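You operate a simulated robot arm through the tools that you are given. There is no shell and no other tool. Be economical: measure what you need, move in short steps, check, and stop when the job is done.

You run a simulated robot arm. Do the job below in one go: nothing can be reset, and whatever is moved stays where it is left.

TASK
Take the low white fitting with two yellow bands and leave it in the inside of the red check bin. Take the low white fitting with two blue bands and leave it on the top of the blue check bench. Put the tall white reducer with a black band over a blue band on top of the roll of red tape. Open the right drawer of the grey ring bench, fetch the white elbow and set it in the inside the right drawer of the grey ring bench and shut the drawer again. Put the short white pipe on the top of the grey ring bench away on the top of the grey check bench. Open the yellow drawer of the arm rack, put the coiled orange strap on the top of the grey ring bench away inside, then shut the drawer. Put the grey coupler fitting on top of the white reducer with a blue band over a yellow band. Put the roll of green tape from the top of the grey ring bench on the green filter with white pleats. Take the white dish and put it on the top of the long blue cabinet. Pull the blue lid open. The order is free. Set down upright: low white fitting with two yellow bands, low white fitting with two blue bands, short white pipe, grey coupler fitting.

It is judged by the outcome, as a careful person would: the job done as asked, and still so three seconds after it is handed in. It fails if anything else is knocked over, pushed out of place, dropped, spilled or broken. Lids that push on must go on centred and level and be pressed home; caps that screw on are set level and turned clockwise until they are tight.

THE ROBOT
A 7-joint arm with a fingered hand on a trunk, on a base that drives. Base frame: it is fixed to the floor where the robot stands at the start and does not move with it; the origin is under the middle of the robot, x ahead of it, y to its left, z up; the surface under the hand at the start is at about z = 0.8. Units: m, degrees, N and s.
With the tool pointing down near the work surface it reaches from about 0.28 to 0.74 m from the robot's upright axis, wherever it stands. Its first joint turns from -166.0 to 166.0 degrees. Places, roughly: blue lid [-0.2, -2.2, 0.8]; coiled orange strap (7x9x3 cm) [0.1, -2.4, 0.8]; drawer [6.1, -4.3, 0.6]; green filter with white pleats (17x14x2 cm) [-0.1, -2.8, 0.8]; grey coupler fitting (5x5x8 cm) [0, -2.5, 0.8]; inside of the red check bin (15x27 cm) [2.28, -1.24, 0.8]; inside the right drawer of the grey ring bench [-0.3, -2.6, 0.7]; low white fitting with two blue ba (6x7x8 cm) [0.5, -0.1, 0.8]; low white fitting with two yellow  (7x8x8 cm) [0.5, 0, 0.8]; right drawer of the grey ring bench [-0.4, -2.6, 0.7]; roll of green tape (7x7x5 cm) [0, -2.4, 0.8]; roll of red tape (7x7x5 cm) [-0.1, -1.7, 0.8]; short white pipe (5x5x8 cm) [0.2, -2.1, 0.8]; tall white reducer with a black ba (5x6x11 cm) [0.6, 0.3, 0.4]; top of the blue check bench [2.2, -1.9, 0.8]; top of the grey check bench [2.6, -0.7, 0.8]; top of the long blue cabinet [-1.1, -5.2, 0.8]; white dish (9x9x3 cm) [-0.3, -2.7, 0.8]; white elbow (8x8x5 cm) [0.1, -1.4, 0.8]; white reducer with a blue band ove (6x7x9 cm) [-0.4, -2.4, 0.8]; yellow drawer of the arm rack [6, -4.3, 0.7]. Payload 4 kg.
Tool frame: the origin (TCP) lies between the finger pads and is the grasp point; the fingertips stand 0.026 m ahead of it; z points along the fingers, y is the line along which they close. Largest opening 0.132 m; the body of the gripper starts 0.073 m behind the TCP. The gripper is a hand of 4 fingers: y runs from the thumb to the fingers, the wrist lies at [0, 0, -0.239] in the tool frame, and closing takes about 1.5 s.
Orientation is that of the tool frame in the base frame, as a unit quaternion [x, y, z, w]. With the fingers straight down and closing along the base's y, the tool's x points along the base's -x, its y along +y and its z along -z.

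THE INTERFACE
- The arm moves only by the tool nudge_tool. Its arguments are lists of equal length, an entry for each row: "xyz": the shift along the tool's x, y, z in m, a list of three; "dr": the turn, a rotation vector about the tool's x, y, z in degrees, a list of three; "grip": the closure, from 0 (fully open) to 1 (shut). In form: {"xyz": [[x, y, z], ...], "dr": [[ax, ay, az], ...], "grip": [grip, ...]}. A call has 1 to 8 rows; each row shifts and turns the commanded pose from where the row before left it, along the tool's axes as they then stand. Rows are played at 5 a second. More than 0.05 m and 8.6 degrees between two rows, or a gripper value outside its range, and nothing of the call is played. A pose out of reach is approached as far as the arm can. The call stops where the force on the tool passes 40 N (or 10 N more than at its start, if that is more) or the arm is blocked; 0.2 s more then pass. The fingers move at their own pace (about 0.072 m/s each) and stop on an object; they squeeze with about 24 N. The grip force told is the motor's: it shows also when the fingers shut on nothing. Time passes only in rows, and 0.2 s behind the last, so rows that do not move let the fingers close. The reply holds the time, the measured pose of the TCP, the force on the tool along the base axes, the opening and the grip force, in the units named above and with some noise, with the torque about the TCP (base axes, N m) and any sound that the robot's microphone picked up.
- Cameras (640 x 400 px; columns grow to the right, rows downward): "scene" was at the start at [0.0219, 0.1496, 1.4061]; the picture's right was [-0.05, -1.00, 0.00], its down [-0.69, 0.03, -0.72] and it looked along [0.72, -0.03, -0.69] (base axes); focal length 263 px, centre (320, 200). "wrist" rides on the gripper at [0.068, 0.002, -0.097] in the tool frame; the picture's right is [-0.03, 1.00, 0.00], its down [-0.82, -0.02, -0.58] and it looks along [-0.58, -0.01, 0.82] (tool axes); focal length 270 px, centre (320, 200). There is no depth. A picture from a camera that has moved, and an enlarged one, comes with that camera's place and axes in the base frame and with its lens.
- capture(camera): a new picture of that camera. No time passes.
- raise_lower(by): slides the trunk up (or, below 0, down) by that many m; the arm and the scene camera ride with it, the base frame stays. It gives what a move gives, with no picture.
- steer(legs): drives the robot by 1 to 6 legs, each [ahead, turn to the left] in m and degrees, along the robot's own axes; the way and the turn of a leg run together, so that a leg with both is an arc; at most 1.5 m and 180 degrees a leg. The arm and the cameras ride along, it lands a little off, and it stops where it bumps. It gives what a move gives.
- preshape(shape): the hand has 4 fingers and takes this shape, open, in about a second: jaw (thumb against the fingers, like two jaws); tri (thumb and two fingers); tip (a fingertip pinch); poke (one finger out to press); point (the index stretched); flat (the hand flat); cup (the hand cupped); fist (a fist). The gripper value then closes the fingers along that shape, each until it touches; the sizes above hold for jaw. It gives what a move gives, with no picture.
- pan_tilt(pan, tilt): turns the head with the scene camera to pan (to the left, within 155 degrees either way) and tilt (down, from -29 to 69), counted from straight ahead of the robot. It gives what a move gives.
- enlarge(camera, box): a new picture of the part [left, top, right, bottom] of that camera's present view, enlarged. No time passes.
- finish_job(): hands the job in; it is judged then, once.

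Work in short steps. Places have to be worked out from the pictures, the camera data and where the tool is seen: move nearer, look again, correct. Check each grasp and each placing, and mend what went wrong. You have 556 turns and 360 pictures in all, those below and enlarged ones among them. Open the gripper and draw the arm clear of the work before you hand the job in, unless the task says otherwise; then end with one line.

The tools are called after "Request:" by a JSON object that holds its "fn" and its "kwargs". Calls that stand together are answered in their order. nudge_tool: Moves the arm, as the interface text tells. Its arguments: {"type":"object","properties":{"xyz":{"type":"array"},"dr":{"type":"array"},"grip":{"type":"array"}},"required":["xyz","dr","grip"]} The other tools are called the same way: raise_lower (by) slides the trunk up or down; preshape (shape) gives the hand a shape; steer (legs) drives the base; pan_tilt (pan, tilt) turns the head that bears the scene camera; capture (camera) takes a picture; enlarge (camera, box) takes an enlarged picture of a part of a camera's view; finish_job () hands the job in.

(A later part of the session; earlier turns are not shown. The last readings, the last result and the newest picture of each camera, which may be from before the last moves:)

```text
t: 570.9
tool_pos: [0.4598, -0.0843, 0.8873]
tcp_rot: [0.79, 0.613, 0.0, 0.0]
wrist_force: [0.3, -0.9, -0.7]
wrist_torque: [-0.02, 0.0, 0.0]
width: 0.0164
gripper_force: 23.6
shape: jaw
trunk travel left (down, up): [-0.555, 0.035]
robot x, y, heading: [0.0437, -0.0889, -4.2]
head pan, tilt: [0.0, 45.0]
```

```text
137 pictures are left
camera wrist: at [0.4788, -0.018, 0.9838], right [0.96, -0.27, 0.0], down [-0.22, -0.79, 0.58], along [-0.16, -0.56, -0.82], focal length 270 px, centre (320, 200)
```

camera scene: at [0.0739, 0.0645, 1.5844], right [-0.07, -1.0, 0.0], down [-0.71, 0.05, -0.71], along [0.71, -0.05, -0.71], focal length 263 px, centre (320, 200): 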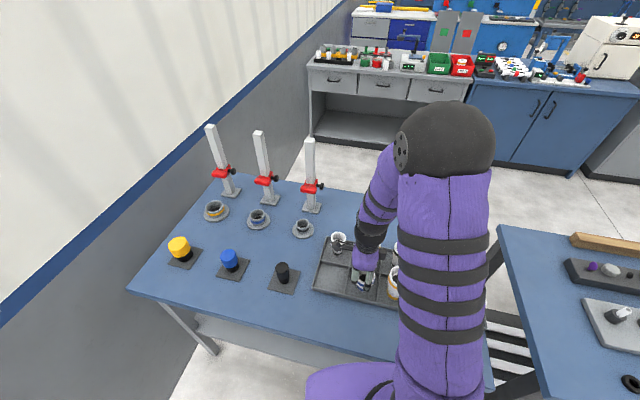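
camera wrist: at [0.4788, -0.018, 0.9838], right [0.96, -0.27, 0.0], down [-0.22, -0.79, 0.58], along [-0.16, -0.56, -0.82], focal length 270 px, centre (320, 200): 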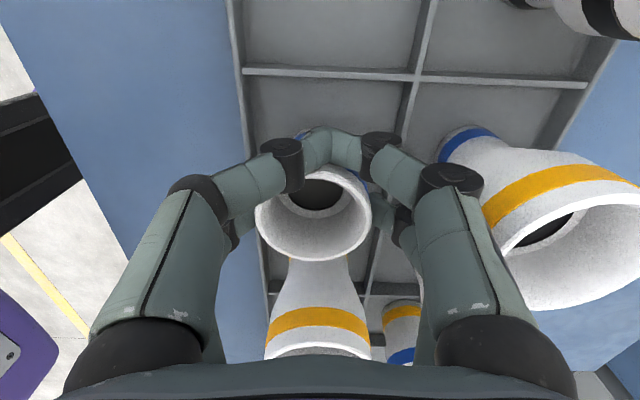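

Gripped (23.6 N). Lift and check.

Request:
{"fn": "nudge_tool", "kwargs": {"xyz": [[0, 0, -0.015], [0, 0, -0.02], [0, 0, -0.03]], "dr": [[0, 0, 0], [0, 0, 0], [0, 0, 0]], "grip": [1, 1, 1]}}

Request:
{"fn": "capture", "kwargs": {"camera": "wrist"}}

Request:
{"fn": "enlarge", "kwargs": {"camera": "scene", "box": [300, 210, 420, 310]}}

```text
t: 571.7
tool_pos: [0.4612, -0.0859, 0.9528]
tcp_rot: [0.79, 0.613, 0.0, 0.001]
wrist_force: [-0.3, 0.4, -1.7]
wrist_torque: [0.0, -0.05, -0.03]
width: 0.0166
gripper_force: 24.2
shape: jaw
trunk travel left (down, up): [-0.555, 0.035]
robot x, y, heading: [0.0427, -0.089, -3.9]
head pan, tilt: [0.0, 45.0]
```

```text
136 pictures are left
camera wrist: at [0.4802, -0.0187, 1.0489], right [0.96, -0.28, 0.0], down [-0.22, -0.79, 0.58], along [-0.16, -0.55, -0.82], focal length 270 px, centre (320, 200)
```

wrist: 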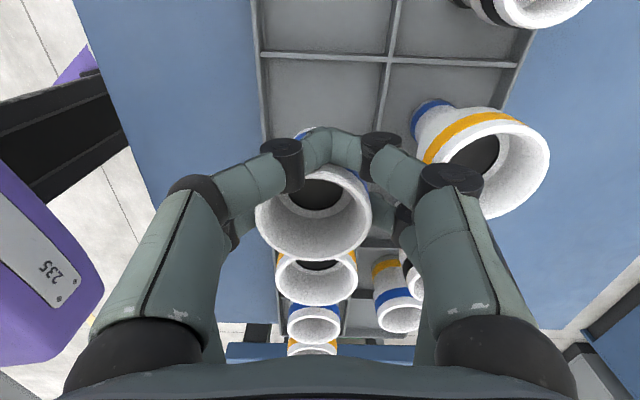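

```text
4.00 times, centred on (360, 260) of scene
camera zoom: at [0.0737, 0.0645, 1.5844], right [-0.07, -1.0, 0.0], down [-0.71, 0.05, -0.71], along [0.71, -0.05, -0.71], focal length 1052 px, centre (160, -40)
```

zoom: 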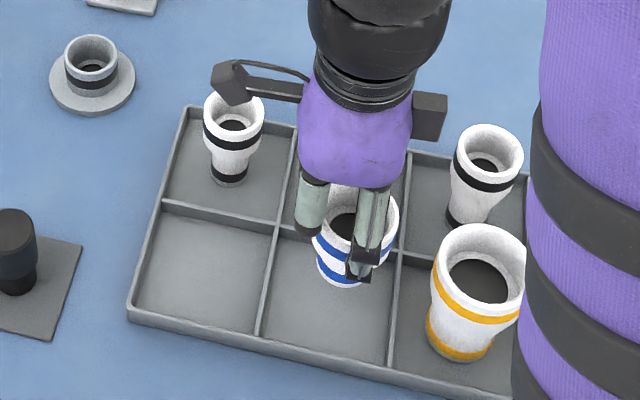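

The fitting is held; neighbours undisturbed. Raise and drive round to the blue check bench.

Request:
{"fn": "nudge_tool", "kwargs": {"xyz": [[0, 0, -0.04], [0, 0, -0.05], [0, 0, -0.05]], "dr": [[0, 0, 0], [0, 0, 0], [0, 0, 0]], "grip": [1, 1, 1]}}

Request:
{"fn": "steer", "kwargs": {"legs": [[-1.28, 0], [0, -86], [1.3, 0], [1.25, 0], [1.2, 0], [0, 88]]}}

Request:
{"fn": "steer", "kwargs": {"legs": [[1.0, 0], [0.95, 0]]}}

```text
t: 572.5
tool_pos: [0.4612, -0.0884, 1.0919]
tcp_rot: [0.791, 0.612, 0.001, 0.0]
wrist_force: [-0.3, 0.0, -0.9]
wrist_torque: [0.01, 0.0, 0.01]
width: 0.0163
gripper_force: 23.9
shape: jaw
trunk travel left (down, up): [-0.555, 0.035]
robot x, y, heading: [0.0442, -0.0899, -3.9]
head pan, tilt: [0.0, 45.0]
```

```text
t: 604.7
tool_pos: [-0.7237, -3.7523, 1.0915]
tcp_rot: [0.779, 0.627, 0.0, 0.0]
wrist_force: [0.6, -0.3, 0.2]
wrist_torque: [0.02, 0.01, -0.02]
width: 0.0164
gripper_force: 24.2
shape: jaw
trunk travel left (down, up): [-0.555, 0.035]
robot x, y, heading: [-1.1444, -3.7673, -1.8]
head pan, tilt: [0.0, 45.0]
```

```text
t: 614.4
tool_pos: [1.226, -3.8218, 1.092]
tcp_rot: [0.785, 0.619, 0.0, 0.0]
wrist_force: [0.5, -1.0, -1.1]
wrist_torque: [0.01, 0.02, -0.04]
width: 0.0161
gripper_force: 24.1
shape: jaw
trunk travel left (down, up): [-0.555, 0.035]
robot x, y, heading: [0.8096, -3.8267, -3.1]
head pan, tilt: [0.0, 45.0]
```

Request:
{"fn": "steer", "kwargs": {"legs": [[0, 80.5], [1.0, 0], [0.95, 0], [0, -93]]}}

Request:
{"fn": "pan_tilt", "kwargs": {"pan": 0, "tilt": 38}}

Request:
{"fn": "capture", "kwargs": {"camera": "scene"}}

```text
t: 632.4
tool_pos: [1.685, -2.011, 1.0906]
tcp_rot: [0.854, 0.52, 0.0, 0.0]
wrist_force: [-0.3, 0.0, 0.3]
wrist_torque: [0.02, -0.02, -0.02]
width: 0.016
gripper_force: 23.6
shape: jaw
trunk travel left (down, up): [-0.555, 0.035]
robot x, y, heading: [1.2726, -1.9176, -16.9]
head pan, tilt: [0.0, 45.0]
```

```text
t: 633.1
tool_pos: [1.6852, -2.0107, 1.0907]
tcp_rot: [0.854, 0.52, 0.0, -0.001]
wrist_force: [-0.3, -0.2, -0.2]
wrist_torque: [0.01, -0.04, -0.01]
width: 0.0159
gripper_force: 24.0
shape: jaw
trunk travel left (down, up): [-0.555, 0.035]
robot x, y, heading: [1.2735, -1.9164, -16.7]
head pan, tilt: [0.0, 38.0]
```

```text
134 pictures are left
camera scene: at [1.3461, -1.7778, 1.5946], right [-0.29, -0.96, 0.0], down [-0.59, 0.18, -0.79], along [0.75, -0.23, -0.62], focal length 263 px, centre (320, 200)
```

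scene: 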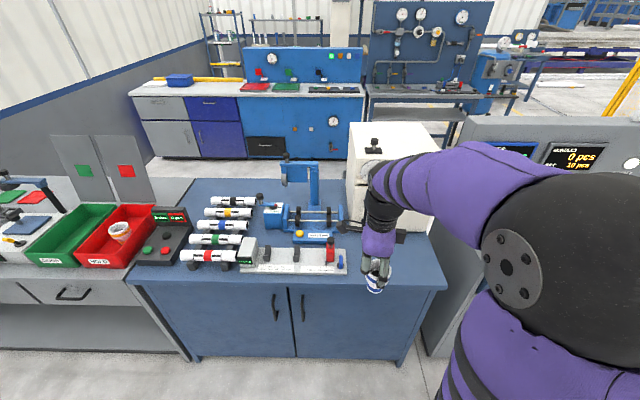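

Request:
{"fn": "enlarge", "kwargs": {"camera": "scene", "box": [140, 150, 460, 310]}}

```text
2.00 times, centred on (300, 230) of scene
camera zoom: at [1.3461, -1.7778, 1.5946], right [-0.29, -0.96, 0.0], down [-0.59, 0.18, -0.79], along [0.75, -0.23, -0.62], focal length 526 px, centre (360, 140)
```

zoom: 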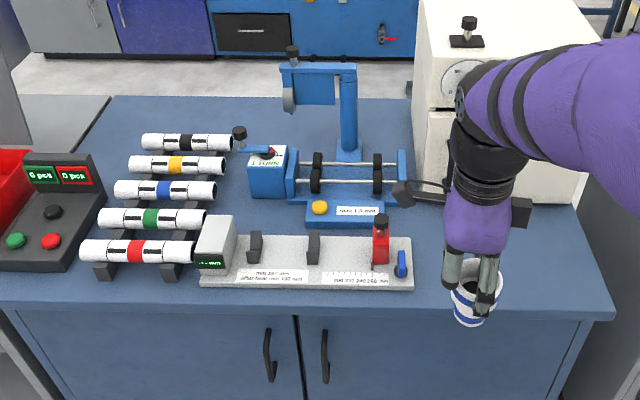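

Free spot on the right of the blue bench: ~[1.885,-2.235]. Turn toward it and approach a little.

Request:
{"fn": "steer", "kwargs": {"legs": [[0, -11], [0.12, 0]]}}

Request:
{"fn": "capture", "kwargs": {"camera": "wrist"}}

Request:
{"fn": "capture", "kwargs": {"camera": "scene"}}

```text
t: 635.1
tool_pos: [1.7661, -2.1431, 1.0906]
tcp_rot: [0.9, 0.436, 0.0, 0.0]
wrist_force: [0.6, -0.8, -1.2]
wrist_torque: [-0.01, -0.03, 0.0]
width: 0.0161
gripper_force: 24.2
shape: jaw
trunk travel left (down, up): [-0.555, 0.035]
robot x, y, heading: [1.3836, -1.9744, -27.9]
head pan, tilt: [0.0, 38.0]
```

```text
132 pictures are left
camera wrist: at [1.8107, -2.0899, 1.1875], right [0.77, -0.64, 0.0], down [-0.52, -0.63, 0.58], along [-0.37, -0.44, -0.82], focal length 270 px, centre (320, 200)
```

wrist: 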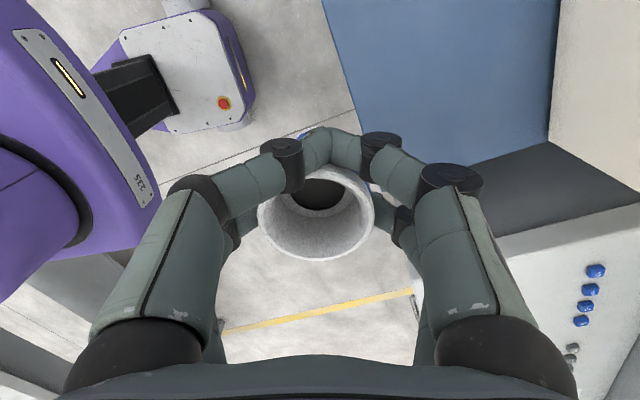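

```text
131 pictures are left
camera scene: at [1.4783, -1.8503, 1.5946], right [-0.47, -0.88, 0.0], down [-0.55, 0.29, -0.79], along [0.7, -0.37, -0.62], focal length 263 px, centre (320, 200)
```

scene: 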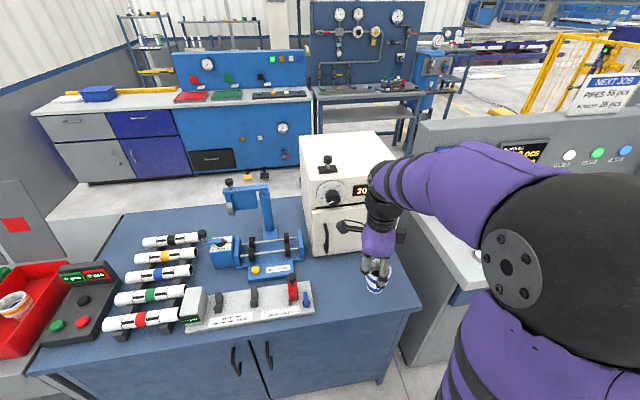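

Request:
{"fn": "nudge_tool", "kwargs": {"xyz": [[0.001, 0.0376, 0], [0.001, 0.0376, 0], [0.001, 0.0376, 0], [0.001, 0.0376, 0], [0, 0, 0.04], [0, 0, 0.04], [0, 0, 0.03]], "dr": [[0, 0, 0], [0, 0, 0], [0, 0, 0], [0, 0, 0], [0, 0, 0], [0, 0, 0], [0, 0, 0]], "grip": [1, 1, 1, 1, 1, 1, 1]}}

Request:
{"fn": "enlarge", "kwargs": {"camera": "scene", "box": [290, 190, 450, 320]}}

Request:
{"fn": "capture", "kwargs": {"camera": "wrist"}}

```text
t: 636.7
tool_pos: [1.8857, -2.2328, 0.9814]
tcp_rot: [0.9, 0.436, 0.0, 0.001]
wrist_force: [-0.8, -1.3, -0.9]
wrist_torque: [0.0, -0.02, -0.02]
width: 0.0162
gripper_force: 24.3
shape: jaw
trunk travel left (down, up): [-0.555, 0.035]
robot x, y, heading: [1.3842, -1.971, -27.8]
head pan, tilt: [0.0, 38.0]
```

```text
3.08 times, centred on (370, 255) of scene
camera zoom: at [1.478, -1.8501, 1.5946], right [-0.47, -0.88, 0.0], down [-0.54, 0.29, -0.79], along [0.7, -0.37, -0.62], focal length 810 px, centre (166, 31)
```

zoom: 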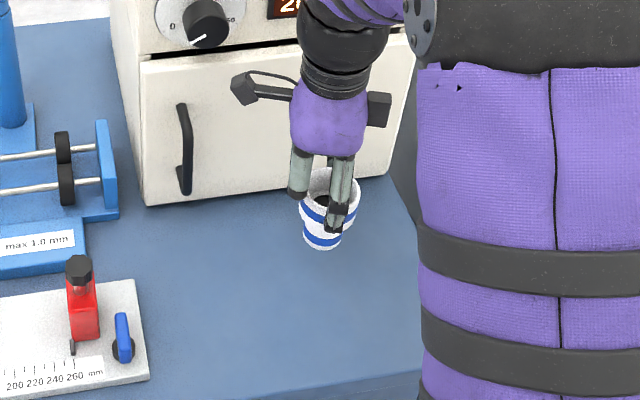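

```text
129 pictures are left
camera wrist: at [1.9294, -2.1805, 1.0783], right [0.77, -0.64, 0.0], down [-0.52, -0.63, 0.58], along [-0.37, -0.44, -0.82], focal length 270 px, centre (320, 200)
```

wrist: 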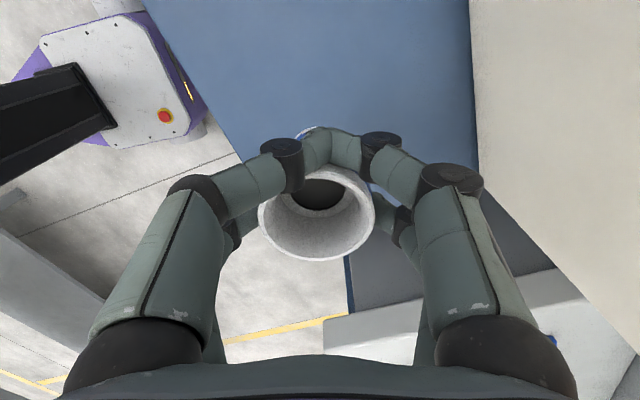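

Spot below is clear. Lower to just above the surface, then in small steps to contact.

Request:
{"fn": "nudge_tool", "kwargs": {"xyz": [[0, 0, 0.03], [0, 0, 0.03], [0, 0, 0.025]], "dr": [[0, 0, 0], [0, 0, 0], [0, 0, 0]], "grip": [1, 1, 1]}}

Request:
{"fn": "nudge_tool", "kwargs": {"xyz": [[0, 0, 0.004], [0, 0, 0.004], [0, 0, 0.003], [0, 0, 0.003]], "dr": [[0, 0, 0], [0, 0, 0], [0, 0, 0], [0, 0, 0]], "grip": [1, 1, 1, 1]}}

Request:
{"fn": "enlarge", "kwargs": {"camera": "scene", "box": [340, 230, 420, 310]}}

```text
t: 637.5
tool_pos: [1.8871, -2.2321, 0.8965]
tcp_rot: [0.9, 0.435, 0.0, 0.001]
wrist_force: [-0.5, 0.2, -0.1]
wrist_torque: [0.04, -0.04, 0.04]
width: 0.0161
gripper_force: 24.7
shape: jaw
trunk travel left (down, up): [-0.555, 0.035]
robot x, y, heading: [1.3854, -1.9726, -27.8]
head pan, tilt: [0.0, 38.0]
```

```text
t: 638.5
tool_pos: [1.8866, -2.2324, 0.8818]
tcp_rot: [0.9, 0.436, -0.001, 0.0]
wrist_force: [1.2, -0.3, -0.9]
wrist_torque: [0.01, -0.01, 0.0]
width: 0.0158
gripper_force: 24.5
shape: jaw
trunk travel left (down, up): [-0.555, 0.035]
robot x, y, heading: [1.3838, -1.9743, -28.1]
head pan, tilt: [0.0, 38.0]
```

```text
5.00 times, centred on (380, 270) of scene
camera zoom: at [1.4777, -1.85, 1.5946], right [-0.47, -0.88, 0.0], down [-0.54, 0.29, -0.79], along [0.7, -0.37, -0.62], focal length 1316 px, centre (20, -150)
```

zoom: 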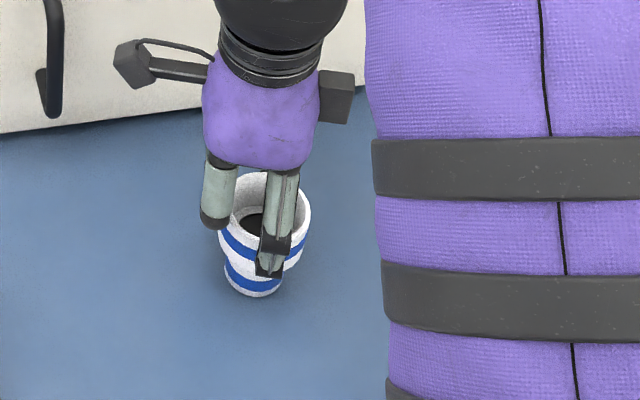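

Request:
{"fn": "nudge_tool", "kwargs": {"xyz": [[0, 0, 0.003], [0, 0, 0.003], [0, 0, 0.002]], "dr": [[0, 0, 0], [0, 0, 0], [0, 0, 0]], "grip": [1, 1, 1]}}

```text
t: 639.3
tool_pos: [1.8875, -2.2329, 0.8769]
tcp_rot: [0.899, 0.437, 0.002, 0.001]
wrist_force: [0.0, 1.1, 23.5]
wrist_torque: [-0.13, 0.2, -0.02]
width: 0.016
gripper_force: 23.4
shape: jaw
trunk travel left (down, up): [-0.555, 0.035]
robot x, y, heading: [1.3834, -1.9761, -27.9]
head pan, tilt: [0.0, 38.0]
```

Contact (23 N). Ease off, open gradually and watch.

Request:
{"fn": "nudge_tool", "kwargs": {"xyz": [[0, 0, -0.002], [0, 0, 0], [0, 0, 0]], "dr": [[0, 0, 0], [0, 0, 0], [0, 0, 0]], "grip": [0.95, 0.85, 0.75]}}

Request:
{"fn": "enlarge", "kwargs": {"camera": "scene", "box": [340, 230, 420, 310]}}

Request:
{"fn": "capture", "kwargs": {"camera": "wrist"}}

```text
t: 640.1
tool_pos: [1.8854, -2.2316, 0.8754]
tcp_rot: [0.9, 0.435, -0.002, -0.002]
wrist_force: [-0.8, 0.1, 3.4]
wrist_torque: [-0.03, 0.11, -0.02]
width: 0.0371
gripper_force: 0.0
shape: jaw
trunk travel left (down, up): [-0.555, 0.035]
robot x, y, heading: [1.3856, -1.9729, -27.6]
head pan, tilt: [0.0, 38.0]
```

```text
5.00 times, centred on (380, 270) of scene
camera zoom: at [1.4771, -1.8496, 1.5944], right [-0.47, -0.88, 0.0], down [-0.54, 0.29, -0.79], along [0.7, -0.37, -0.62], focal length 1316 px, centre (20, -150)
```

zoom: 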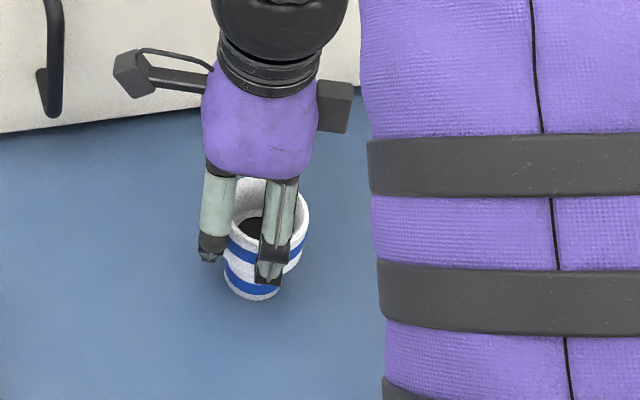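

```text
126 pictures are left
camera wrist: at [1.9295, -2.1789, 0.9712], right [0.77, -0.64, 0.0], down [-0.52, -0.63, 0.58], along [-0.37, -0.44, -0.82], focal length 270 px, centre (320, 200)
```

wrist: 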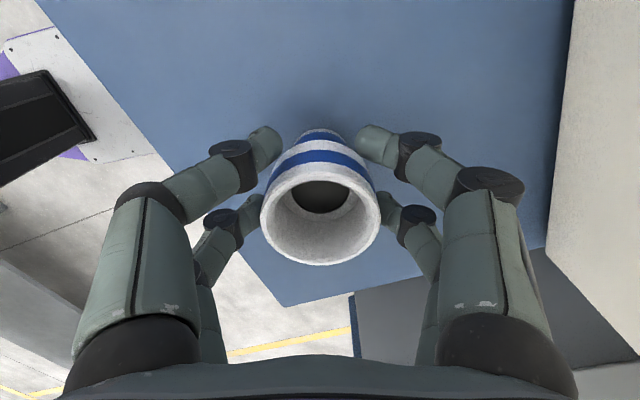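

Stands upright. Open more and rise.

Request:
{"fn": "nudge_tool", "kwargs": {"xyz": [[0, 0, 0], [0, 0, 0], [0, 0, -0.03], [0, 0, -0.04], [0, 0, -0.05], [0, 0, -0.05], [0, 0, -0.05]], "dr": [[0, 0, 0], [0, 0, 0], [0, 0, 0], [0, 0, 0], [0, 0, 0], [0, 0, 0], [0, 0, 0]], "grip": [0.6, 0.4, 0.3, 0.3, 0.3, 0.3, 0.3]}}

Request:
{"fn": "enlarge", "kwargs": {"camera": "scene", "box": [290, 190, 450, 320]}}

```text
t: 641.7
tool_pos: [1.8874, -2.2343, 1.0989]
tcp_rot: [0.9, 0.436, 0.0, 0.0]
wrist_force: [0.1, 0.7, -0.9]
wrist_torque: [-0.01, -0.01, -0.01]
width: 0.092
gripper_force: 0.0
shape: jaw
trunk travel left (down, up): [-0.555, 0.035]
robot x, y, heading: [1.3818, -1.9741, -28.0]
head pan, tilt: [0.0, 38.0]
```

```text
3.08 times, centred on (370, 255) of scene
camera zoom: at [1.4774, -1.8498, 1.5946], right [-0.47, -0.88, 0.0], down [-0.54, 0.29, -0.79], along [0.7, -0.37, -0.62], focal length 810 px, centre (166, 31)
```

zoom: 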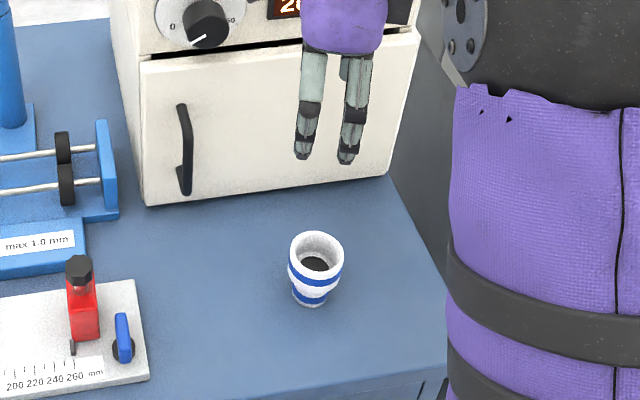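

Blue fitting placed upright. Last item: the orange strap. Drive to the ring bench's aisle side.

Request:
{"fn": "steer", "kwargs": {"legs": [[-0.2, 0], [0, -79], [0.79, 0], [0, -87], [0.3, 0]]}}

Request:
{"fn": "pan_tilt", "kwargs": {"pan": 0, "tilt": 48}}

Request:
{"fn": "capture", "kwargs": {"camera": "scene"}}

Request:
{"fn": "capture", "kwargs": {"camera": "wrist"}}

```text
t: 656.7
tool_pos: [0.1162, -2.4356, 1.097]
tcp_rot: [-0.538, 0.843, 0.0, 0.0]
wrist_force: [0.2, -0.3, 0.2]
wrist_torque: [0.06, 0.04, -0.02]
width: 0.0923
gripper_force: 0.0
shape: jaw
trunk travel left (down, up): [-0.555, 0.035]
robot x, y, heading: [0.6658, -2.5739, 165.5]
head pan, tilt: [0.0, 38.0]
```

```text
t: 657.4
tool_pos: [0.1144, -2.4355, 1.0973]
tcp_rot: [-0.538, 0.843, 0.0, 0.0]
wrist_force: [-0.1, 0.5, 0.5]
wrist_torque: [0.0, 0.0, -0.01]
width: 0.0918
gripper_force: 0.0
shape: jaw
trunk travel left (down, up): [-0.555, 0.035]
robot x, y, heading: [0.6669, -2.5729, 165.8]
head pan, tilt: [0.0, 48.0]
```

```text
124 pictures are left
camera scene: at [0.6092, -2.7141, 1.5802], right [0.25, 0.97, 0.0], down [0.72, -0.18, -0.67], along [-0.65, 0.16, -0.74], focal length 263 px, centre (320, 200)
```

scene: 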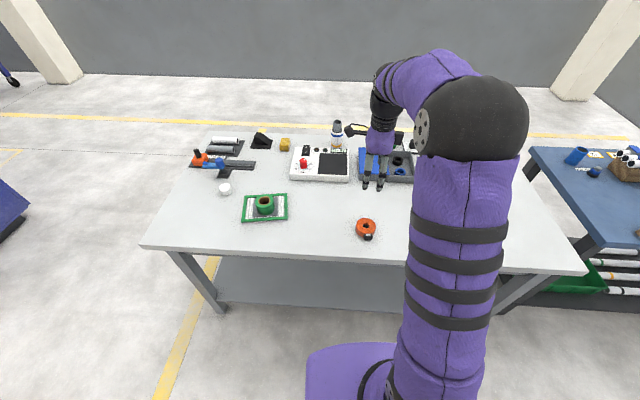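

```text
123 pictures are left
camera wrist: at [0.0849, -2.4966, 1.1945], right [-0.9, 0.44, 0.0], down [0.36, 0.73, 0.58], along [0.26, 0.52, -0.82], focal length 270 px, centre (320, 200)
```

wrist: 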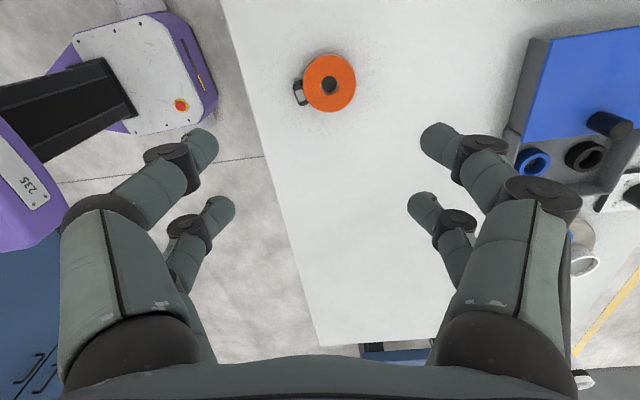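

Strap at ~[0.109,-2.422], its buckle pointing toward me; so close sideways. Rotate the hand 90°.

Request:
{"fn": "nudge_tool", "kwargs": {"xyz": [[0, 0, 0], [0, 0, 0], [0, 0, 0], [0, 0, 0], [0, 0, 0], [0, 0, 0], [0, 0, 0], [0, 0, 0]], "dr": [[0, 0, -8.2], [0, 0, -8.2], [0, 0, -8.2], [0, 0, -8.2], [0, 0, -8.2], [0, 0, -8.2], [0, 0, -8.2], [0, 0, -8.2]], "grip": [0.2, 0.2, 0.2, 0.2, 0.2, 0.2, 0.2, 0.2]}}

Request:
{"fn": "nudge_tool", "kwargs": {"xyz": [[0, 0, 0.03], [0, 0, 0.03], [0, 0, 0.04]], "dr": [[0, 0, -8.2], [0, 0, -8.2], [0, 0, -8.2]], "grip": [0.2, 0.2, 0.2]}}

Request:
{"fn": "capture", "kwargs": {"camera": "wrist"}}

```text
t: 659.2
tool_pos: [0.1159, -2.4359, 1.0988]
tcp_rot: [0.909, -0.416, 0.0, 0.0]
wrist_force: [0.5, -0.2, 0.9]
wrist_torque: [-0.03, -0.01, -0.01]
width: 0.1055
gripper_force: 0.1
shape: jaw
trunk travel left (down, up): [-0.555, 0.035]
robot x, y, heading: [0.6629, -2.5743, 165.7]
head pan, tilt: [0.0, 48.0]
```

```text
t: 660.0
tool_pos: [0.1148, -2.4371, 0.9973]
tcp_rot: [0.977, -0.213, 0.0, -0.001]
wrist_force: [-0.7, -0.3, 0.1]
wrist_torque: [-0.01, 0.04, 0.0]
width: 0.1053
gripper_force: 0.1
shape: jaw
trunk travel left (down, up): [-0.555, 0.035]
robot x, y, heading: [0.6654, -2.5731, 165.6]
head pan, tilt: [0.0, 48.0]
```

```text
122 pictures are left
camera wrist: at [0.1765, -2.4661, 1.0942], right [-0.44, -0.9, 0.0], down [-0.73, 0.36, 0.58], along [-0.52, 0.25, -0.82], focal length 270 px, centre (320, 200)
```

wrist: 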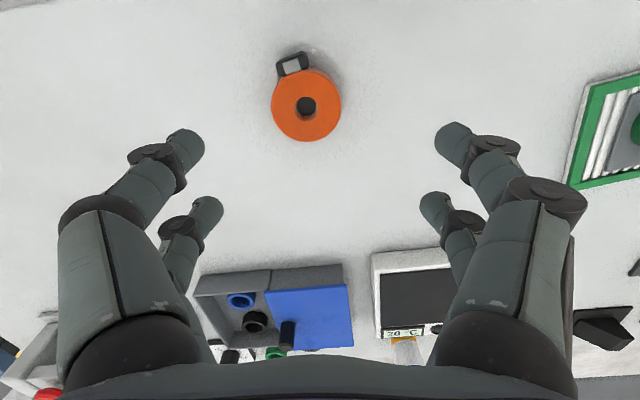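

Request:
{"fn": "nudge_tool", "kwargs": {"xyz": [[-0.003, -0.0135, 0.03], [0, 0, 0.045], [0, 0, 0.045], [0, 0, 0.03], [0, 0, 0.017]], "dr": [[0, 0, 0], [0, 0, 0], [0, 0, 0], [0, 0, 0], [0, 0, 0]], "grip": [0.2, 0.2, 0.2, 0.2, 0.2]}}

Request:
{"fn": "capture", "kwargs": {"camera": "wrist"}}

```text
t: 661.2
tool_pos: [0.1181, -2.4236, 0.8286]
tcp_rot: [0.977, -0.214, 0.0, 0.0]
wrist_force: [-0.5, 0.3, 0.4]
wrist_torque: [0.0, -0.01, 0.02]
width: 0.1053
gripper_force: 0.1
shape: jaw
trunk travel left (down, up): [-0.555, 0.035]
robot x, y, heading: [0.6675, -2.5707, 166.0]
head pan, tilt: [0.0, 48.0]
```

```text
121 pictures are left
camera wrist: at [0.1797, -2.4524, 0.926], right [-0.44, -0.9, 0.0], down [-0.73, 0.36, 0.58], along [-0.52, 0.25, -0.82], focal length 270 px, centre (320, 200)
```

wrist: 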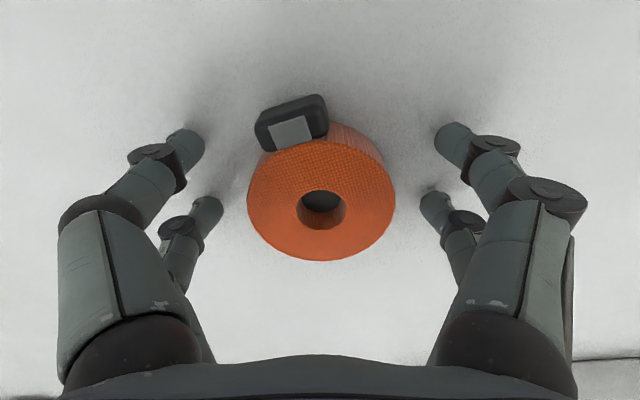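

Centred. Close.

Request:
{"fn": "nudge_tool", "kwargs": {"xyz": [[0, 0, 0], [0, 0, 0], [0, 0, 0], [0, 0, 0], [0, 0, 0], [0, 0, 0]], "dr": [[0, 0, 0], [0, 0, 0], [0, 0, 0], [0, 0, 0], [0, 0, 0], [0, 0, 0]], "grip": [0.4, 0.55, 0.65, 0.75, 0.75, 0.75]}}

Request:
{"fn": "nudge_tool", "kwargs": {"xyz": [[0, 0, -0.02], [0, 0, -0.03], [0, 0, -0.04]], "dr": [[0, 0, 0], [0, 0, 0], [0, 0, 0]], "grip": [0.8, 0.8, 0.8]}}

Request:
{"fn": "capture", "kwargs": {"camera": "wrist"}}

```text
t: 662.6
tool_pos: [0.1182, -2.423, 0.8304]
tcp_rot: [0.977, -0.214, 0.0, 0.0]
wrist_force: [-0.7, 0.1, 0.4]
wrist_torque: [-0.01, 0.02, 0.0]
width: 0.0456
gripper_force: 23.4
shape: jaw
trunk travel left (down, up): [-0.555, 0.035]
robot x, y, heading: [0.6683, -2.5709, 165.7]
head pan, tilt: [0.0, 48.0]
```

```text
t: 663.4
tool_pos: [0.1185, -2.4238, 0.9207]
tcp_rot: [0.977, -0.214, 0.0, 0.0]
wrist_force: [-0.6, -0.7, -0.7]
wrist_torque: [-0.01, -0.01, 0.03]
width: 0.0453
gripper_force: 24.2
shape: jaw
trunk travel left (down, up): [-0.555, 0.035]
robot x, y, heading: [0.6673, -2.5754, 165.7]
head pan, tilt: [0.0, 48.0]
```

```text
120 pictures are left
camera wrist: at [0.1787, -2.4528, 1.0163], right [-0.44, -0.9, 0.0], down [-0.73, 0.36, 0.58], along [-0.52, 0.25, -0.82], focal length 270 px, centre (320, 200)
```

wrist: 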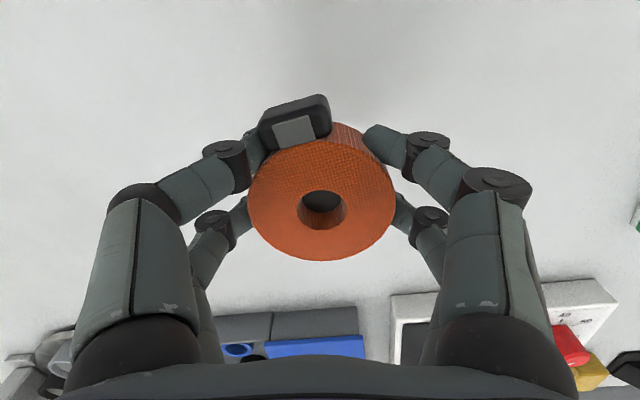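

Strap held. Raise it, and drive out of the aisle toward the south to look for the way to the arm rack.

Request:
{"fn": "nudge_tool", "kwargs": {"xyz": [[0, 0, -0.05], [0, 0, -0.05], [0, 0, -0.05]], "dr": [[0, 0, 0], [0, 0, 0], [0, 0, 0]], "grip": [0.8, 0.8, 0.8]}}

Request:
{"fn": "steer", "kwargs": {"legs": [[-0.35, 0], [0, 99.5], [0.95, 0], [0.85, 0], [0, 80]]}}

Request:
{"fn": "pan_tilt", "kwargs": {"pan": 0, "tilt": 20}}

Request:
{"fn": "capture", "kwargs": {"camera": "scene"}}

```text
t: 664.2
tool_pos: [0.1188, -2.4239, 1.0715]
tcp_rot: [0.977, -0.214, 0.0, 0.0]
wrist_force: [-0.6, 0.7, -0.9]
wrist_torque: [0.02, -0.01, 0.01]
width: 0.0452
gripper_force: 24.7
shape: jaw
trunk travel left (down, up): [-0.555, 0.035]
robot x, y, heading: [0.6633, -2.5708, 165.5]
head pan, tilt: [0.0, 48.0]
```

```text
t: 683.6
tool_pos: [1.3604, -4.6445, 1.0714]
tcp_rot: [0.246, 0.969, 0.0, 0.0]
wrist_force: [-0.4, -0.5, -1.1]
wrist_torque: [-0.02, 0.01, -0.03]
width: 0.0446
gripper_force: 23.8
shape: jaw
trunk travel left (down, up): [-0.555, 0.035]
robot x, y, heading: [0.8237, -4.4628, -17.9]
head pan, tilt: [0.0, 48.0]
```

```text
t: 684.5
tool_pos: [1.3603, -4.6436, 1.0701]
tcp_rot: [0.246, 0.969, 0.0, -0.001]
wrist_force: [1.1, 0.1, -1.3]
wrist_torque: [0.03, 0.02, 0.01]
width: 0.0448
gripper_force: 24.2
shape: jaw
trunk travel left (down, up): [-0.555, 0.035]
robot x, y, heading: [0.8239, -4.4612, -18.1]
head pan, tilt: [0.0, 20.0]
```

```text
119 pictures are left
camera scene: at [0.9023, -4.3256, 1.623], right [-0.31, -0.95, 0.0], down [-0.33, 0.11, -0.94], along [0.89, -0.29, -0.34], focal length 263 px, centre (320, 200)
```

scene: 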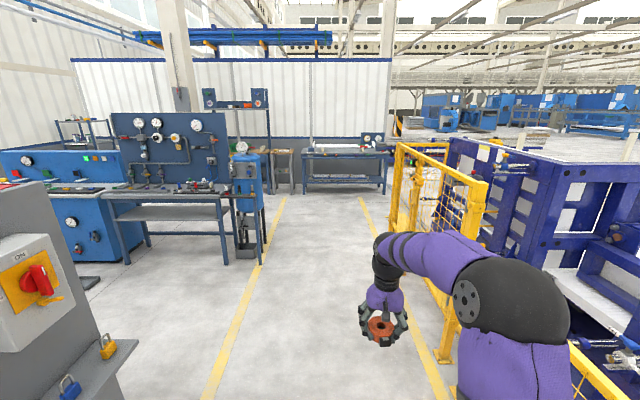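

Request:
{"fn": "enlarge", "kwargs": {"camera": "scene", "box": [180, 70, 300, 260]}}

```text
2.11 times, centred on (240, 165) of scene
camera zoom: at [0.9023, -4.3256, 1.623], right [-0.31, -0.95, 0.0], down [-0.33, 0.11, -0.94], along [0.89, -0.29, -0.34], focal length 554 px, centre (488, 274)
```

zoom: 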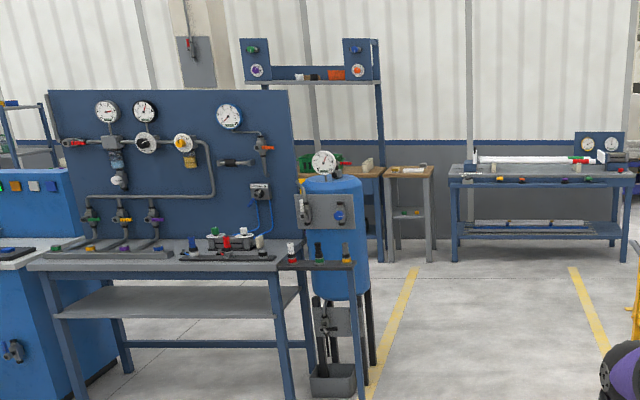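

The arm rack is the tall frame behind the blue tank at the left of the corridor. Drive along the corridor and look again.

Request:
{"fn": "steer", "kwargs": {"legs": [[0, 3.5], [1.1, 0], [1.1, 0], [0.95, 0]]}}

Request:
{"fn": "pan_tilt", "kwargs": {"pan": 25, "tilt": 20}}

Request:
{"fn": "capture", "kwargs": {"camera": "scene"}}

```text
t: 700.4
tool_pos: [4.4036, -5.4056, 1.0695]
tcp_rot: [0.224, 0.975, 0.0, 0.001]
wrist_force: [0.1, -0.1, -0.5]
wrist_torque: [-0.03, 0.04, 0.0]
width: 0.0444
gripper_force: 23.7
shape: jaw
trunk travel left (down, up): [-0.555, 0.035]
robot x, y, heading: [3.8598, -5.2495, -15.0]
head pan, tilt: [0.0, 20.0]
```

```text
t: 701.2
tool_pos: [4.4047, -5.4064, 1.0703]
tcp_rot: [0.224, 0.975, 0.0, 0.0]
wrist_force: [-0.2, 0.5, -0.8]
wrist_torque: [-0.04, 0.01, 0.03]
width: 0.0448
gripper_force: 24.1
shape: jaw
trunk travel left (down, up): [-0.555, 0.035]
robot x, y, heading: [3.8605, -5.2458, -15.2]
head pan, tilt: [25.0, 20.0]
```

```text
117 pictures are left
camera scene: at [3.9338, -5.0691, 1.623], right [0.17, -0.99, 0.0], down [-0.34, -0.06, -0.94], along [0.93, 0.16, -0.34], focal length 263 px, centre (320, 200)
```

scene: 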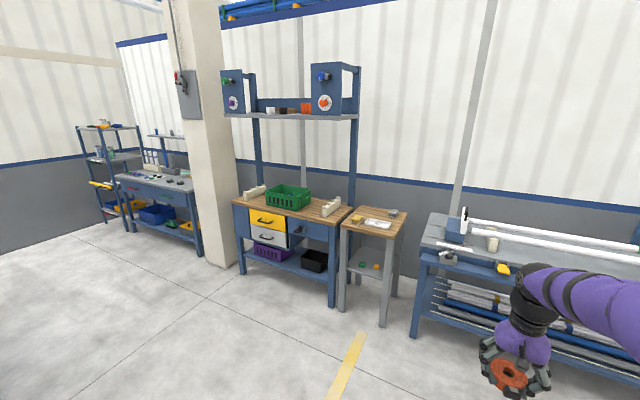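

Request:
{"fn": "enlarge", "kwargs": {"camera": "scene", "box": [210, 160, 430, 330]}}

```text
2.35 times, centred on (320, 245) of scene
camera zoom: at [3.9338, -5.0691, 1.623], right [0.17, -0.99, 0.0], down [-0.34, -0.06, -0.94], along [0.93, 0.16, -0.34], focal length 619 px, centre (320, 94)
```

zoom: 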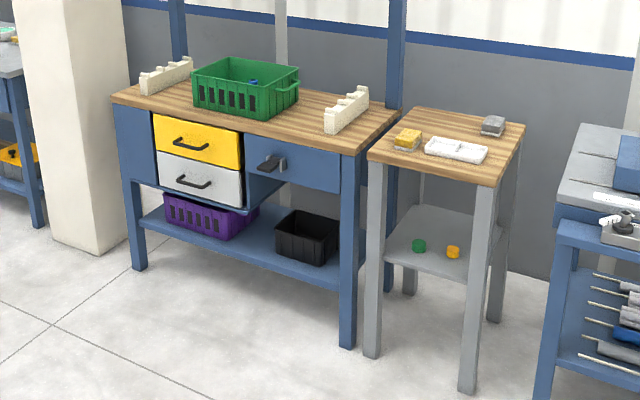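

The yellow drawer is in the wood-topped rack at ~[5.79,-4.29]. Drive in front of it and look closely.

Request:
{"fn": "steer", "kwargs": {"legs": [[0, 61], [0.85, 0], [0.8, 0], [0, -65.5]]}}

Request:
{"fn": "pan_tilt", "kwargs": {"pan": -8, "tilt": 38}}

Request:
{"fn": "capture", "kwargs": {"camera": "scene"}}

```text
t: 715.8
tool_pos: [5.5505, -4.2812, 1.0702]
tcp_rot: [0.261, 0.965, 0.001, 0.001]
wrist_force: [-0.3, 0.2, -0.6]
wrist_torque: [0.01, 0.02, 0.01]
width: 0.0445
gripper_force: 24.1
shape: jaw
trunk travel left (down, up): [-0.555, 0.035]
robot x, y, heading: [5.0175, -4.0798, -19.9]
head pan, tilt: [25.0, 20.0]
```

```text
t: 716.7
tool_pos: [5.5502, -4.2804, 1.0702]
tcp_rot: [0.261, 0.965, 0.0, 0.001]
wrist_force: [0.4, 0.9, -0.5]
wrist_torque: [-0.03, 0.02, 0.04]
width: 0.0445
gripper_force: 23.6
shape: jaw
trunk travel left (down, up): [-0.555, 0.035]
robot x, y, heading: [5.0206, -4.08, -19.9]
head pan, tilt: [-8.0, 38.0]
```

```text
115 pictures are left
camera scene: at [5.0921, -3.9563, 1.5947], right [-0.47, -0.88, 0.0], down [-0.54, 0.29, -0.79], along [0.7, -0.37, -0.62], focal length 263 px, centre (320, 200)
```

scene: 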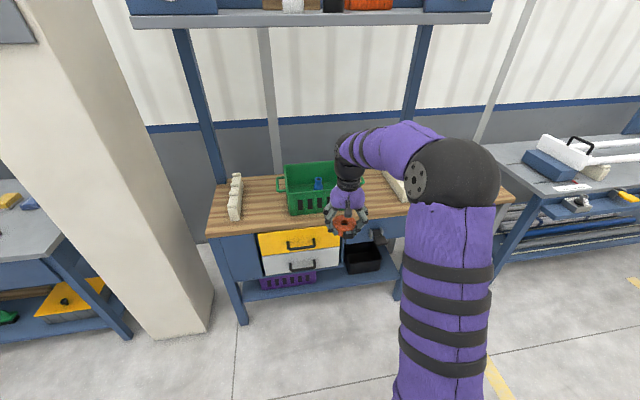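

There's room on the wood top between the left comb and the basket (~[6.0,-4.155]) to lay the strap down temporarily. Drive 0.36 m closer and move the hand there.

Request:
{"fn": "steer", "kwargs": {"legs": [[0.36, 0]]}}

Request:
{"fn": "capture", "kwargs": {"camera": "scene"}}

Request:
{"fn": "capture", "kwargs": {"camera": "wrist"}}

```text
t: 719.1
tool_pos: [5.8917, -4.3998, 1.0707]
tcp_rot: [0.259, 0.966, 0.0, 0.0]
wrist_force: [-0.3, -0.2, -0.5]
wrist_torque: [-0.02, 0.02, 0.02]
width: 0.0445
gripper_force: 24.0
shape: jaw
trunk travel left (down, up): [-0.555, 0.035]
robot x, y, heading: [5.3603, -4.2032, -19.6]
head pan, tilt: [-8.0, 38.0]
```

```text
114 pictures are left
camera scene: at [5.4311, -4.0777, 1.5946], right [-0.46, -0.89, 0.0], down [-0.55, 0.28, -0.79], along [0.7, -0.36, -0.62], focal length 263 px, centre (320, 200)
```

scene: 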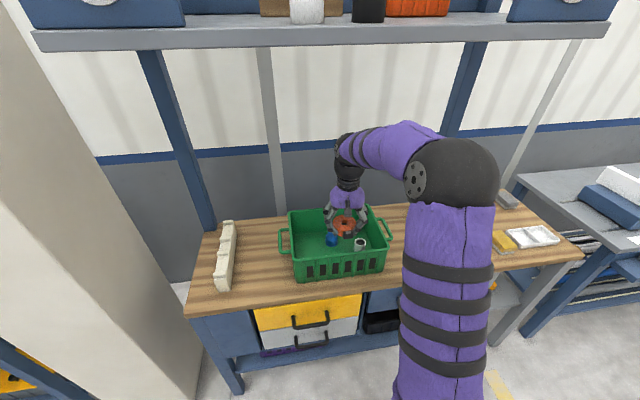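

```text
113 pictures are left
camera wrist: at [5.833, -4.363, 1.1669], right [0.52, 0.85, 0.0], down [0.7, -0.43, 0.58], along [0.49, -0.3, -0.82], focal length 270 px, centre (320, 200)
```

wrist: 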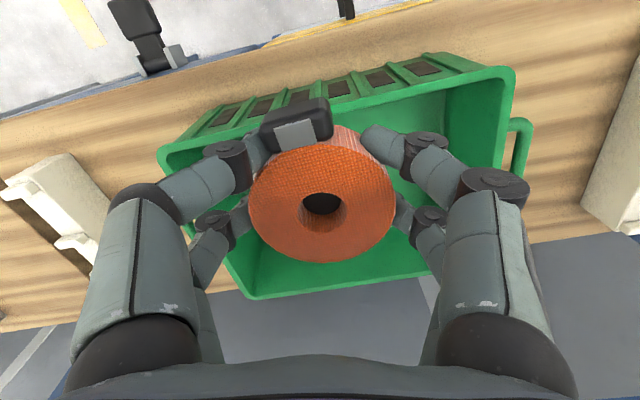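

Spot between comb and basket handle: ~[6.075,-4.153]. Move 0.1 m closer, align the hand and go above it.

Request:
{"fn": "steer", "kwargs": {"legs": [[0.1, 0]]}}

Request:
{"fn": "nudge_tool", "kwargs": {"xyz": [[0, 0, 0], [0, 0, 0], [0.002, 0.049, 0], [0.002, 0.049, 0], [0.002, 0.049, 0], [0.002, 0.049, 0], [0.002, 0.049, 0], [0, 0.049, 0]], "dr": [[0, 0, -5.7], [0, 0, -5.7], [0, 0, 0], [0, 0, 0], [0, 0, 0], [0, 0, 0], [0, 0, 0], [0, 0, 0]], "grip": [0.8, 0.8, 0.8, 0.8, 0.8, 0.8, 0.8, 0.8]}}

Request:
{"fn": "capture", "kwargs": {"camera": "wrist"}}

Request:
{"fn": "capture", "kwargs": {"camera": "scene"}}

```text
t: 720.2
tool_pos: [5.9867, -4.4337, 1.0704]
tcp_rot: [0.259, 0.966, 0.001, 0.0]
wrist_force: [-0.4, 0.3, -1.5]
wrist_torque: [0.02, 0.04, 0.0]
width: 0.0444
gripper_force: 24.2
shape: jaw
trunk travel left (down, up): [-0.555, 0.035]
robot x, y, heading: [5.4532, -4.2379, -19.8]
head pan, tilt: [-8.0, 38.0]
```

```text
t: 722.0
tool_pos: [6.0718, -4.1514, 1.0735]
tcp_rot: [0.162, 0.987, 0.0, 0.0]
wrist_force: [0.3, 0.1, -0.8]
wrist_torque: [0.02, 0.02, 0.01]
width: 0.0444
gripper_force: 23.9
shape: jaw
trunk travel left (down, up): [-0.555, 0.035]
robot x, y, heading: [5.4541, -4.2369, -19.8]
head pan, tilt: [-8.0, 38.0]
```

```text
112 pictures are left
camera wrist: at [6.0066, -4.128, 1.1687], right [0.34, 0.94, 0.0], down [0.77, -0.28, 0.58], along [0.54, -0.2, -0.82], focal length 270 px, centre (320, 200)
```

wrist: 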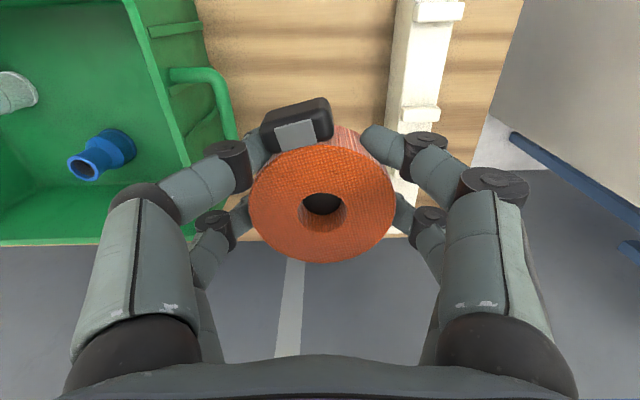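

```text
111 pictures are left
camera scene: at [5.5262, -4.1109, 1.5946], right [-0.46, -0.89, 0.0], down [-0.55, 0.28, -0.79], along [0.7, -0.36, -0.62], focal length 263 px, centre (320, 200)
```

scene: 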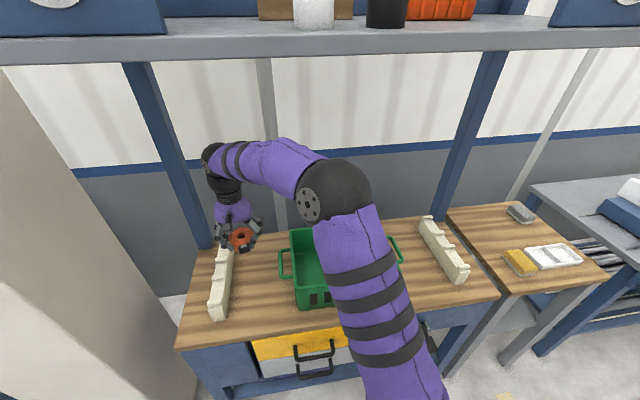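

The gap below is clear on both sides. Lower.

Request:
{"fn": "nudge_tool", "kwargs": {"xyz": [[0, 0, 0.045], [0, 0, 0.045], [0, 0, 0.045], [0, 0, 0.045]], "dr": [[0, 0, 0], [0, 0, 0], [0, 0, 0], [0, 0, 0]], "grip": [0.8, 0.8, 0.8, 0.8]}}

Request:
{"fn": "capture", "kwargs": {"camera": "wrist"}}

Request:
{"fn": "enlarge", "kwargs": {"camera": "scene", "box": [170, 180, 330, 340]}}

```text
t: 723.0
tool_pos: [6.0715, -4.1514, 0.8895]
tcp_rot: [0.161, 0.987, 0.001, 0.0]
wrist_force: [0.4, -0.6, -0.6]
wrist_torque: [0.0, 0.01, 0.01]
width: 0.0444
gripper_force: 23.7
shape: jaw
trunk travel left (down, up): [-0.555, 0.035]
robot x, y, heading: [5.4577, -4.2392, -19.5]
head pan, tilt: [-8.0, 38.0]
```

```text
110 pictures are left
camera wrist: at [6.0074, -4.1269, 0.987], right [0.34, 0.94, 0.0], down [0.77, -0.28, 0.58], along [0.54, -0.2, -0.82], focal length 270 px, centre (320, 200)
```

wrist: 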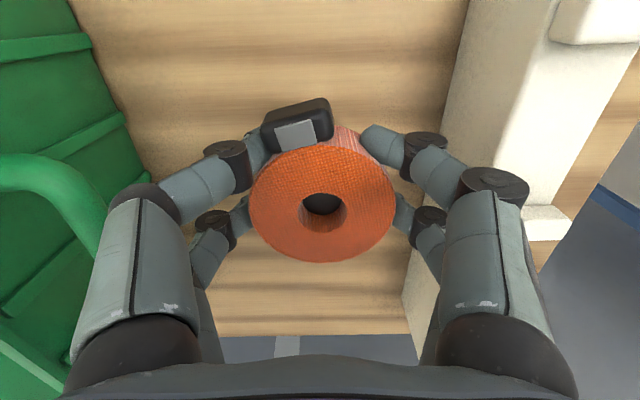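

```text
2.50 times, centred on (250, 260) of scene
camera zoom: at [5.5263, -4.1112, 1.5946], right [-0.46, -0.89, 0.0], down [-0.55, 0.28, -0.79], along [0.7, -0.36, -0.62], focal length 658 px, centre (495, 50)
```

zoom: 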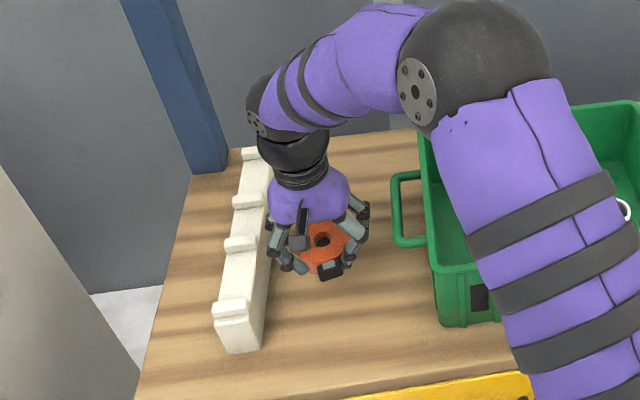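

Request:
{"fn": "nudge_tool", "kwargs": {"xyz": [[0, -0.01, 0.02], [0, 0, 0.02], [0, 0, 0.01], [0, 0, 0.004], [0, 0, 0.003]], "dr": [[0, 0, 0], [0, 0, 0], [0, 0, 0], [0, 0, 0], [0, 0, 0]], "grip": [0.8, 0.8, 0.8, 0.8, 0.8]}}

Request:
{"fn": "nudge_tool", "kwargs": {"xyz": [[0, 0, 0.003], [0, 0, 0.003]], "dr": [[0, 0, 0], [0, 0, 0]], "grip": [0.8, 0.8]}}

```text
t: 724.2
tool_pos: [6.0674, -4.1615, 0.8324]
tcp_rot: [0.161, 0.987, 0.001, 0.0]
wrist_force: [0.9, -0.3, -1.3]
wrist_torque: [0.02, -0.02, 0.03]
width: 0.0442
gripper_force: 24.1
shape: jaw
trunk travel left (down, up): [-0.555, 0.035]
robot x, y, heading: [5.454, -4.2383, -19.7]
head pan, tilt: [-8.0, 38.0]
```

```text
t: 724.8
tool_pos: [6.0687, -4.1609, 0.8291]
tcp_rot: [0.162, 0.987, 0.001, 0.001]
wrist_force: [-2.6, 0.4, 10.0]
wrist_torque: [-0.04, 0.02, -0.01]
width: 0.0446
gripper_force: 23.8
shape: jaw
trunk travel left (down, up): [-0.555, 0.035]
robot x, y, heading: [5.4538, -4.2383, -19.5]
head pan, tilt: [-8.0, 38.0]
```

Contact. Release a little and rise.

Request:
{"fn": "nudge_tool", "kwargs": {"xyz": [[0, 0, 0], [0, 0, 0], [0, 0, -0.03], [0, 0, -0.05], [0, 0, -0.05], [0, 0, -0.05], [0, 0, -0.05]], "dr": [[0, 0, 0], [0, 0, 0], [0, 0, 0], [0, 0, 0], [0, 0, 0], [0, 0, 0], [0, 0, 0]], "grip": [0.55, 0.48, 0.48, 0.48, 0.48, 0.48, 0.48]}}

Request:
{"fn": "capture", "kwargs": {"camera": "wrist"}}

Request:
{"fn": "capture", "kwargs": {"camera": "scene"}}

```text
t: 726.4
tool_pos: [6.0674, -4.1601, 1.0572]
tcp_rot: [0.162, 0.987, 0.0, 0.001]
wrist_force: [-0.2, 0.4, 0.7]
wrist_torque: [0.0, 0.02, -0.03]
width: 0.0684
gripper_force: 0.1
shape: jaw
trunk travel left (down, up): [-0.555, 0.035]
robot x, y, heading: [5.4539, -4.2353, -19.5]
head pan, tilt: [-8.0, 38.0]
```

```text
108 pictures are left
camera wrist: at [6.0032, -4.1365, 1.1535], right [0.34, 0.94, 0.0], down [0.77, -0.28, 0.58], along [0.54, -0.2, -0.82], focal length 270 px, centre (320, 200)
```

wrist: 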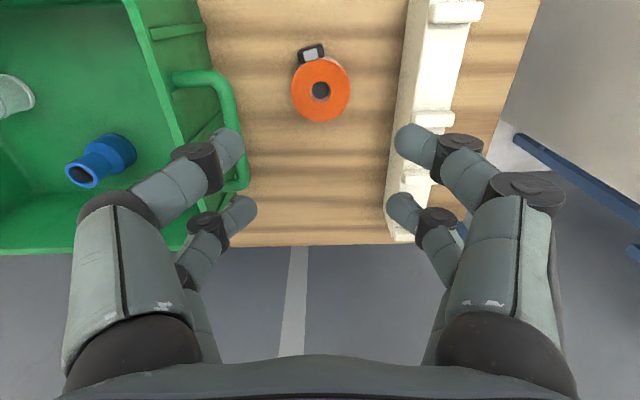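

```text
107 pictures are left
camera scene: at [5.5257, -4.1112, 1.5946], right [-0.46, -0.89, 0.0], down [-0.55, 0.28, -0.79], along [0.7, -0.36, -0.62], focal length 263 px, centre (320, 200)
```

scene: 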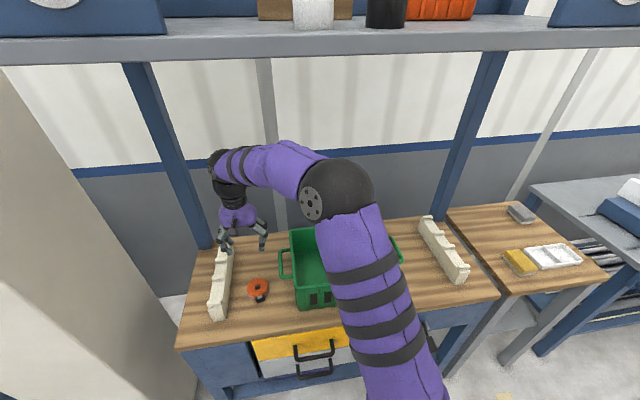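

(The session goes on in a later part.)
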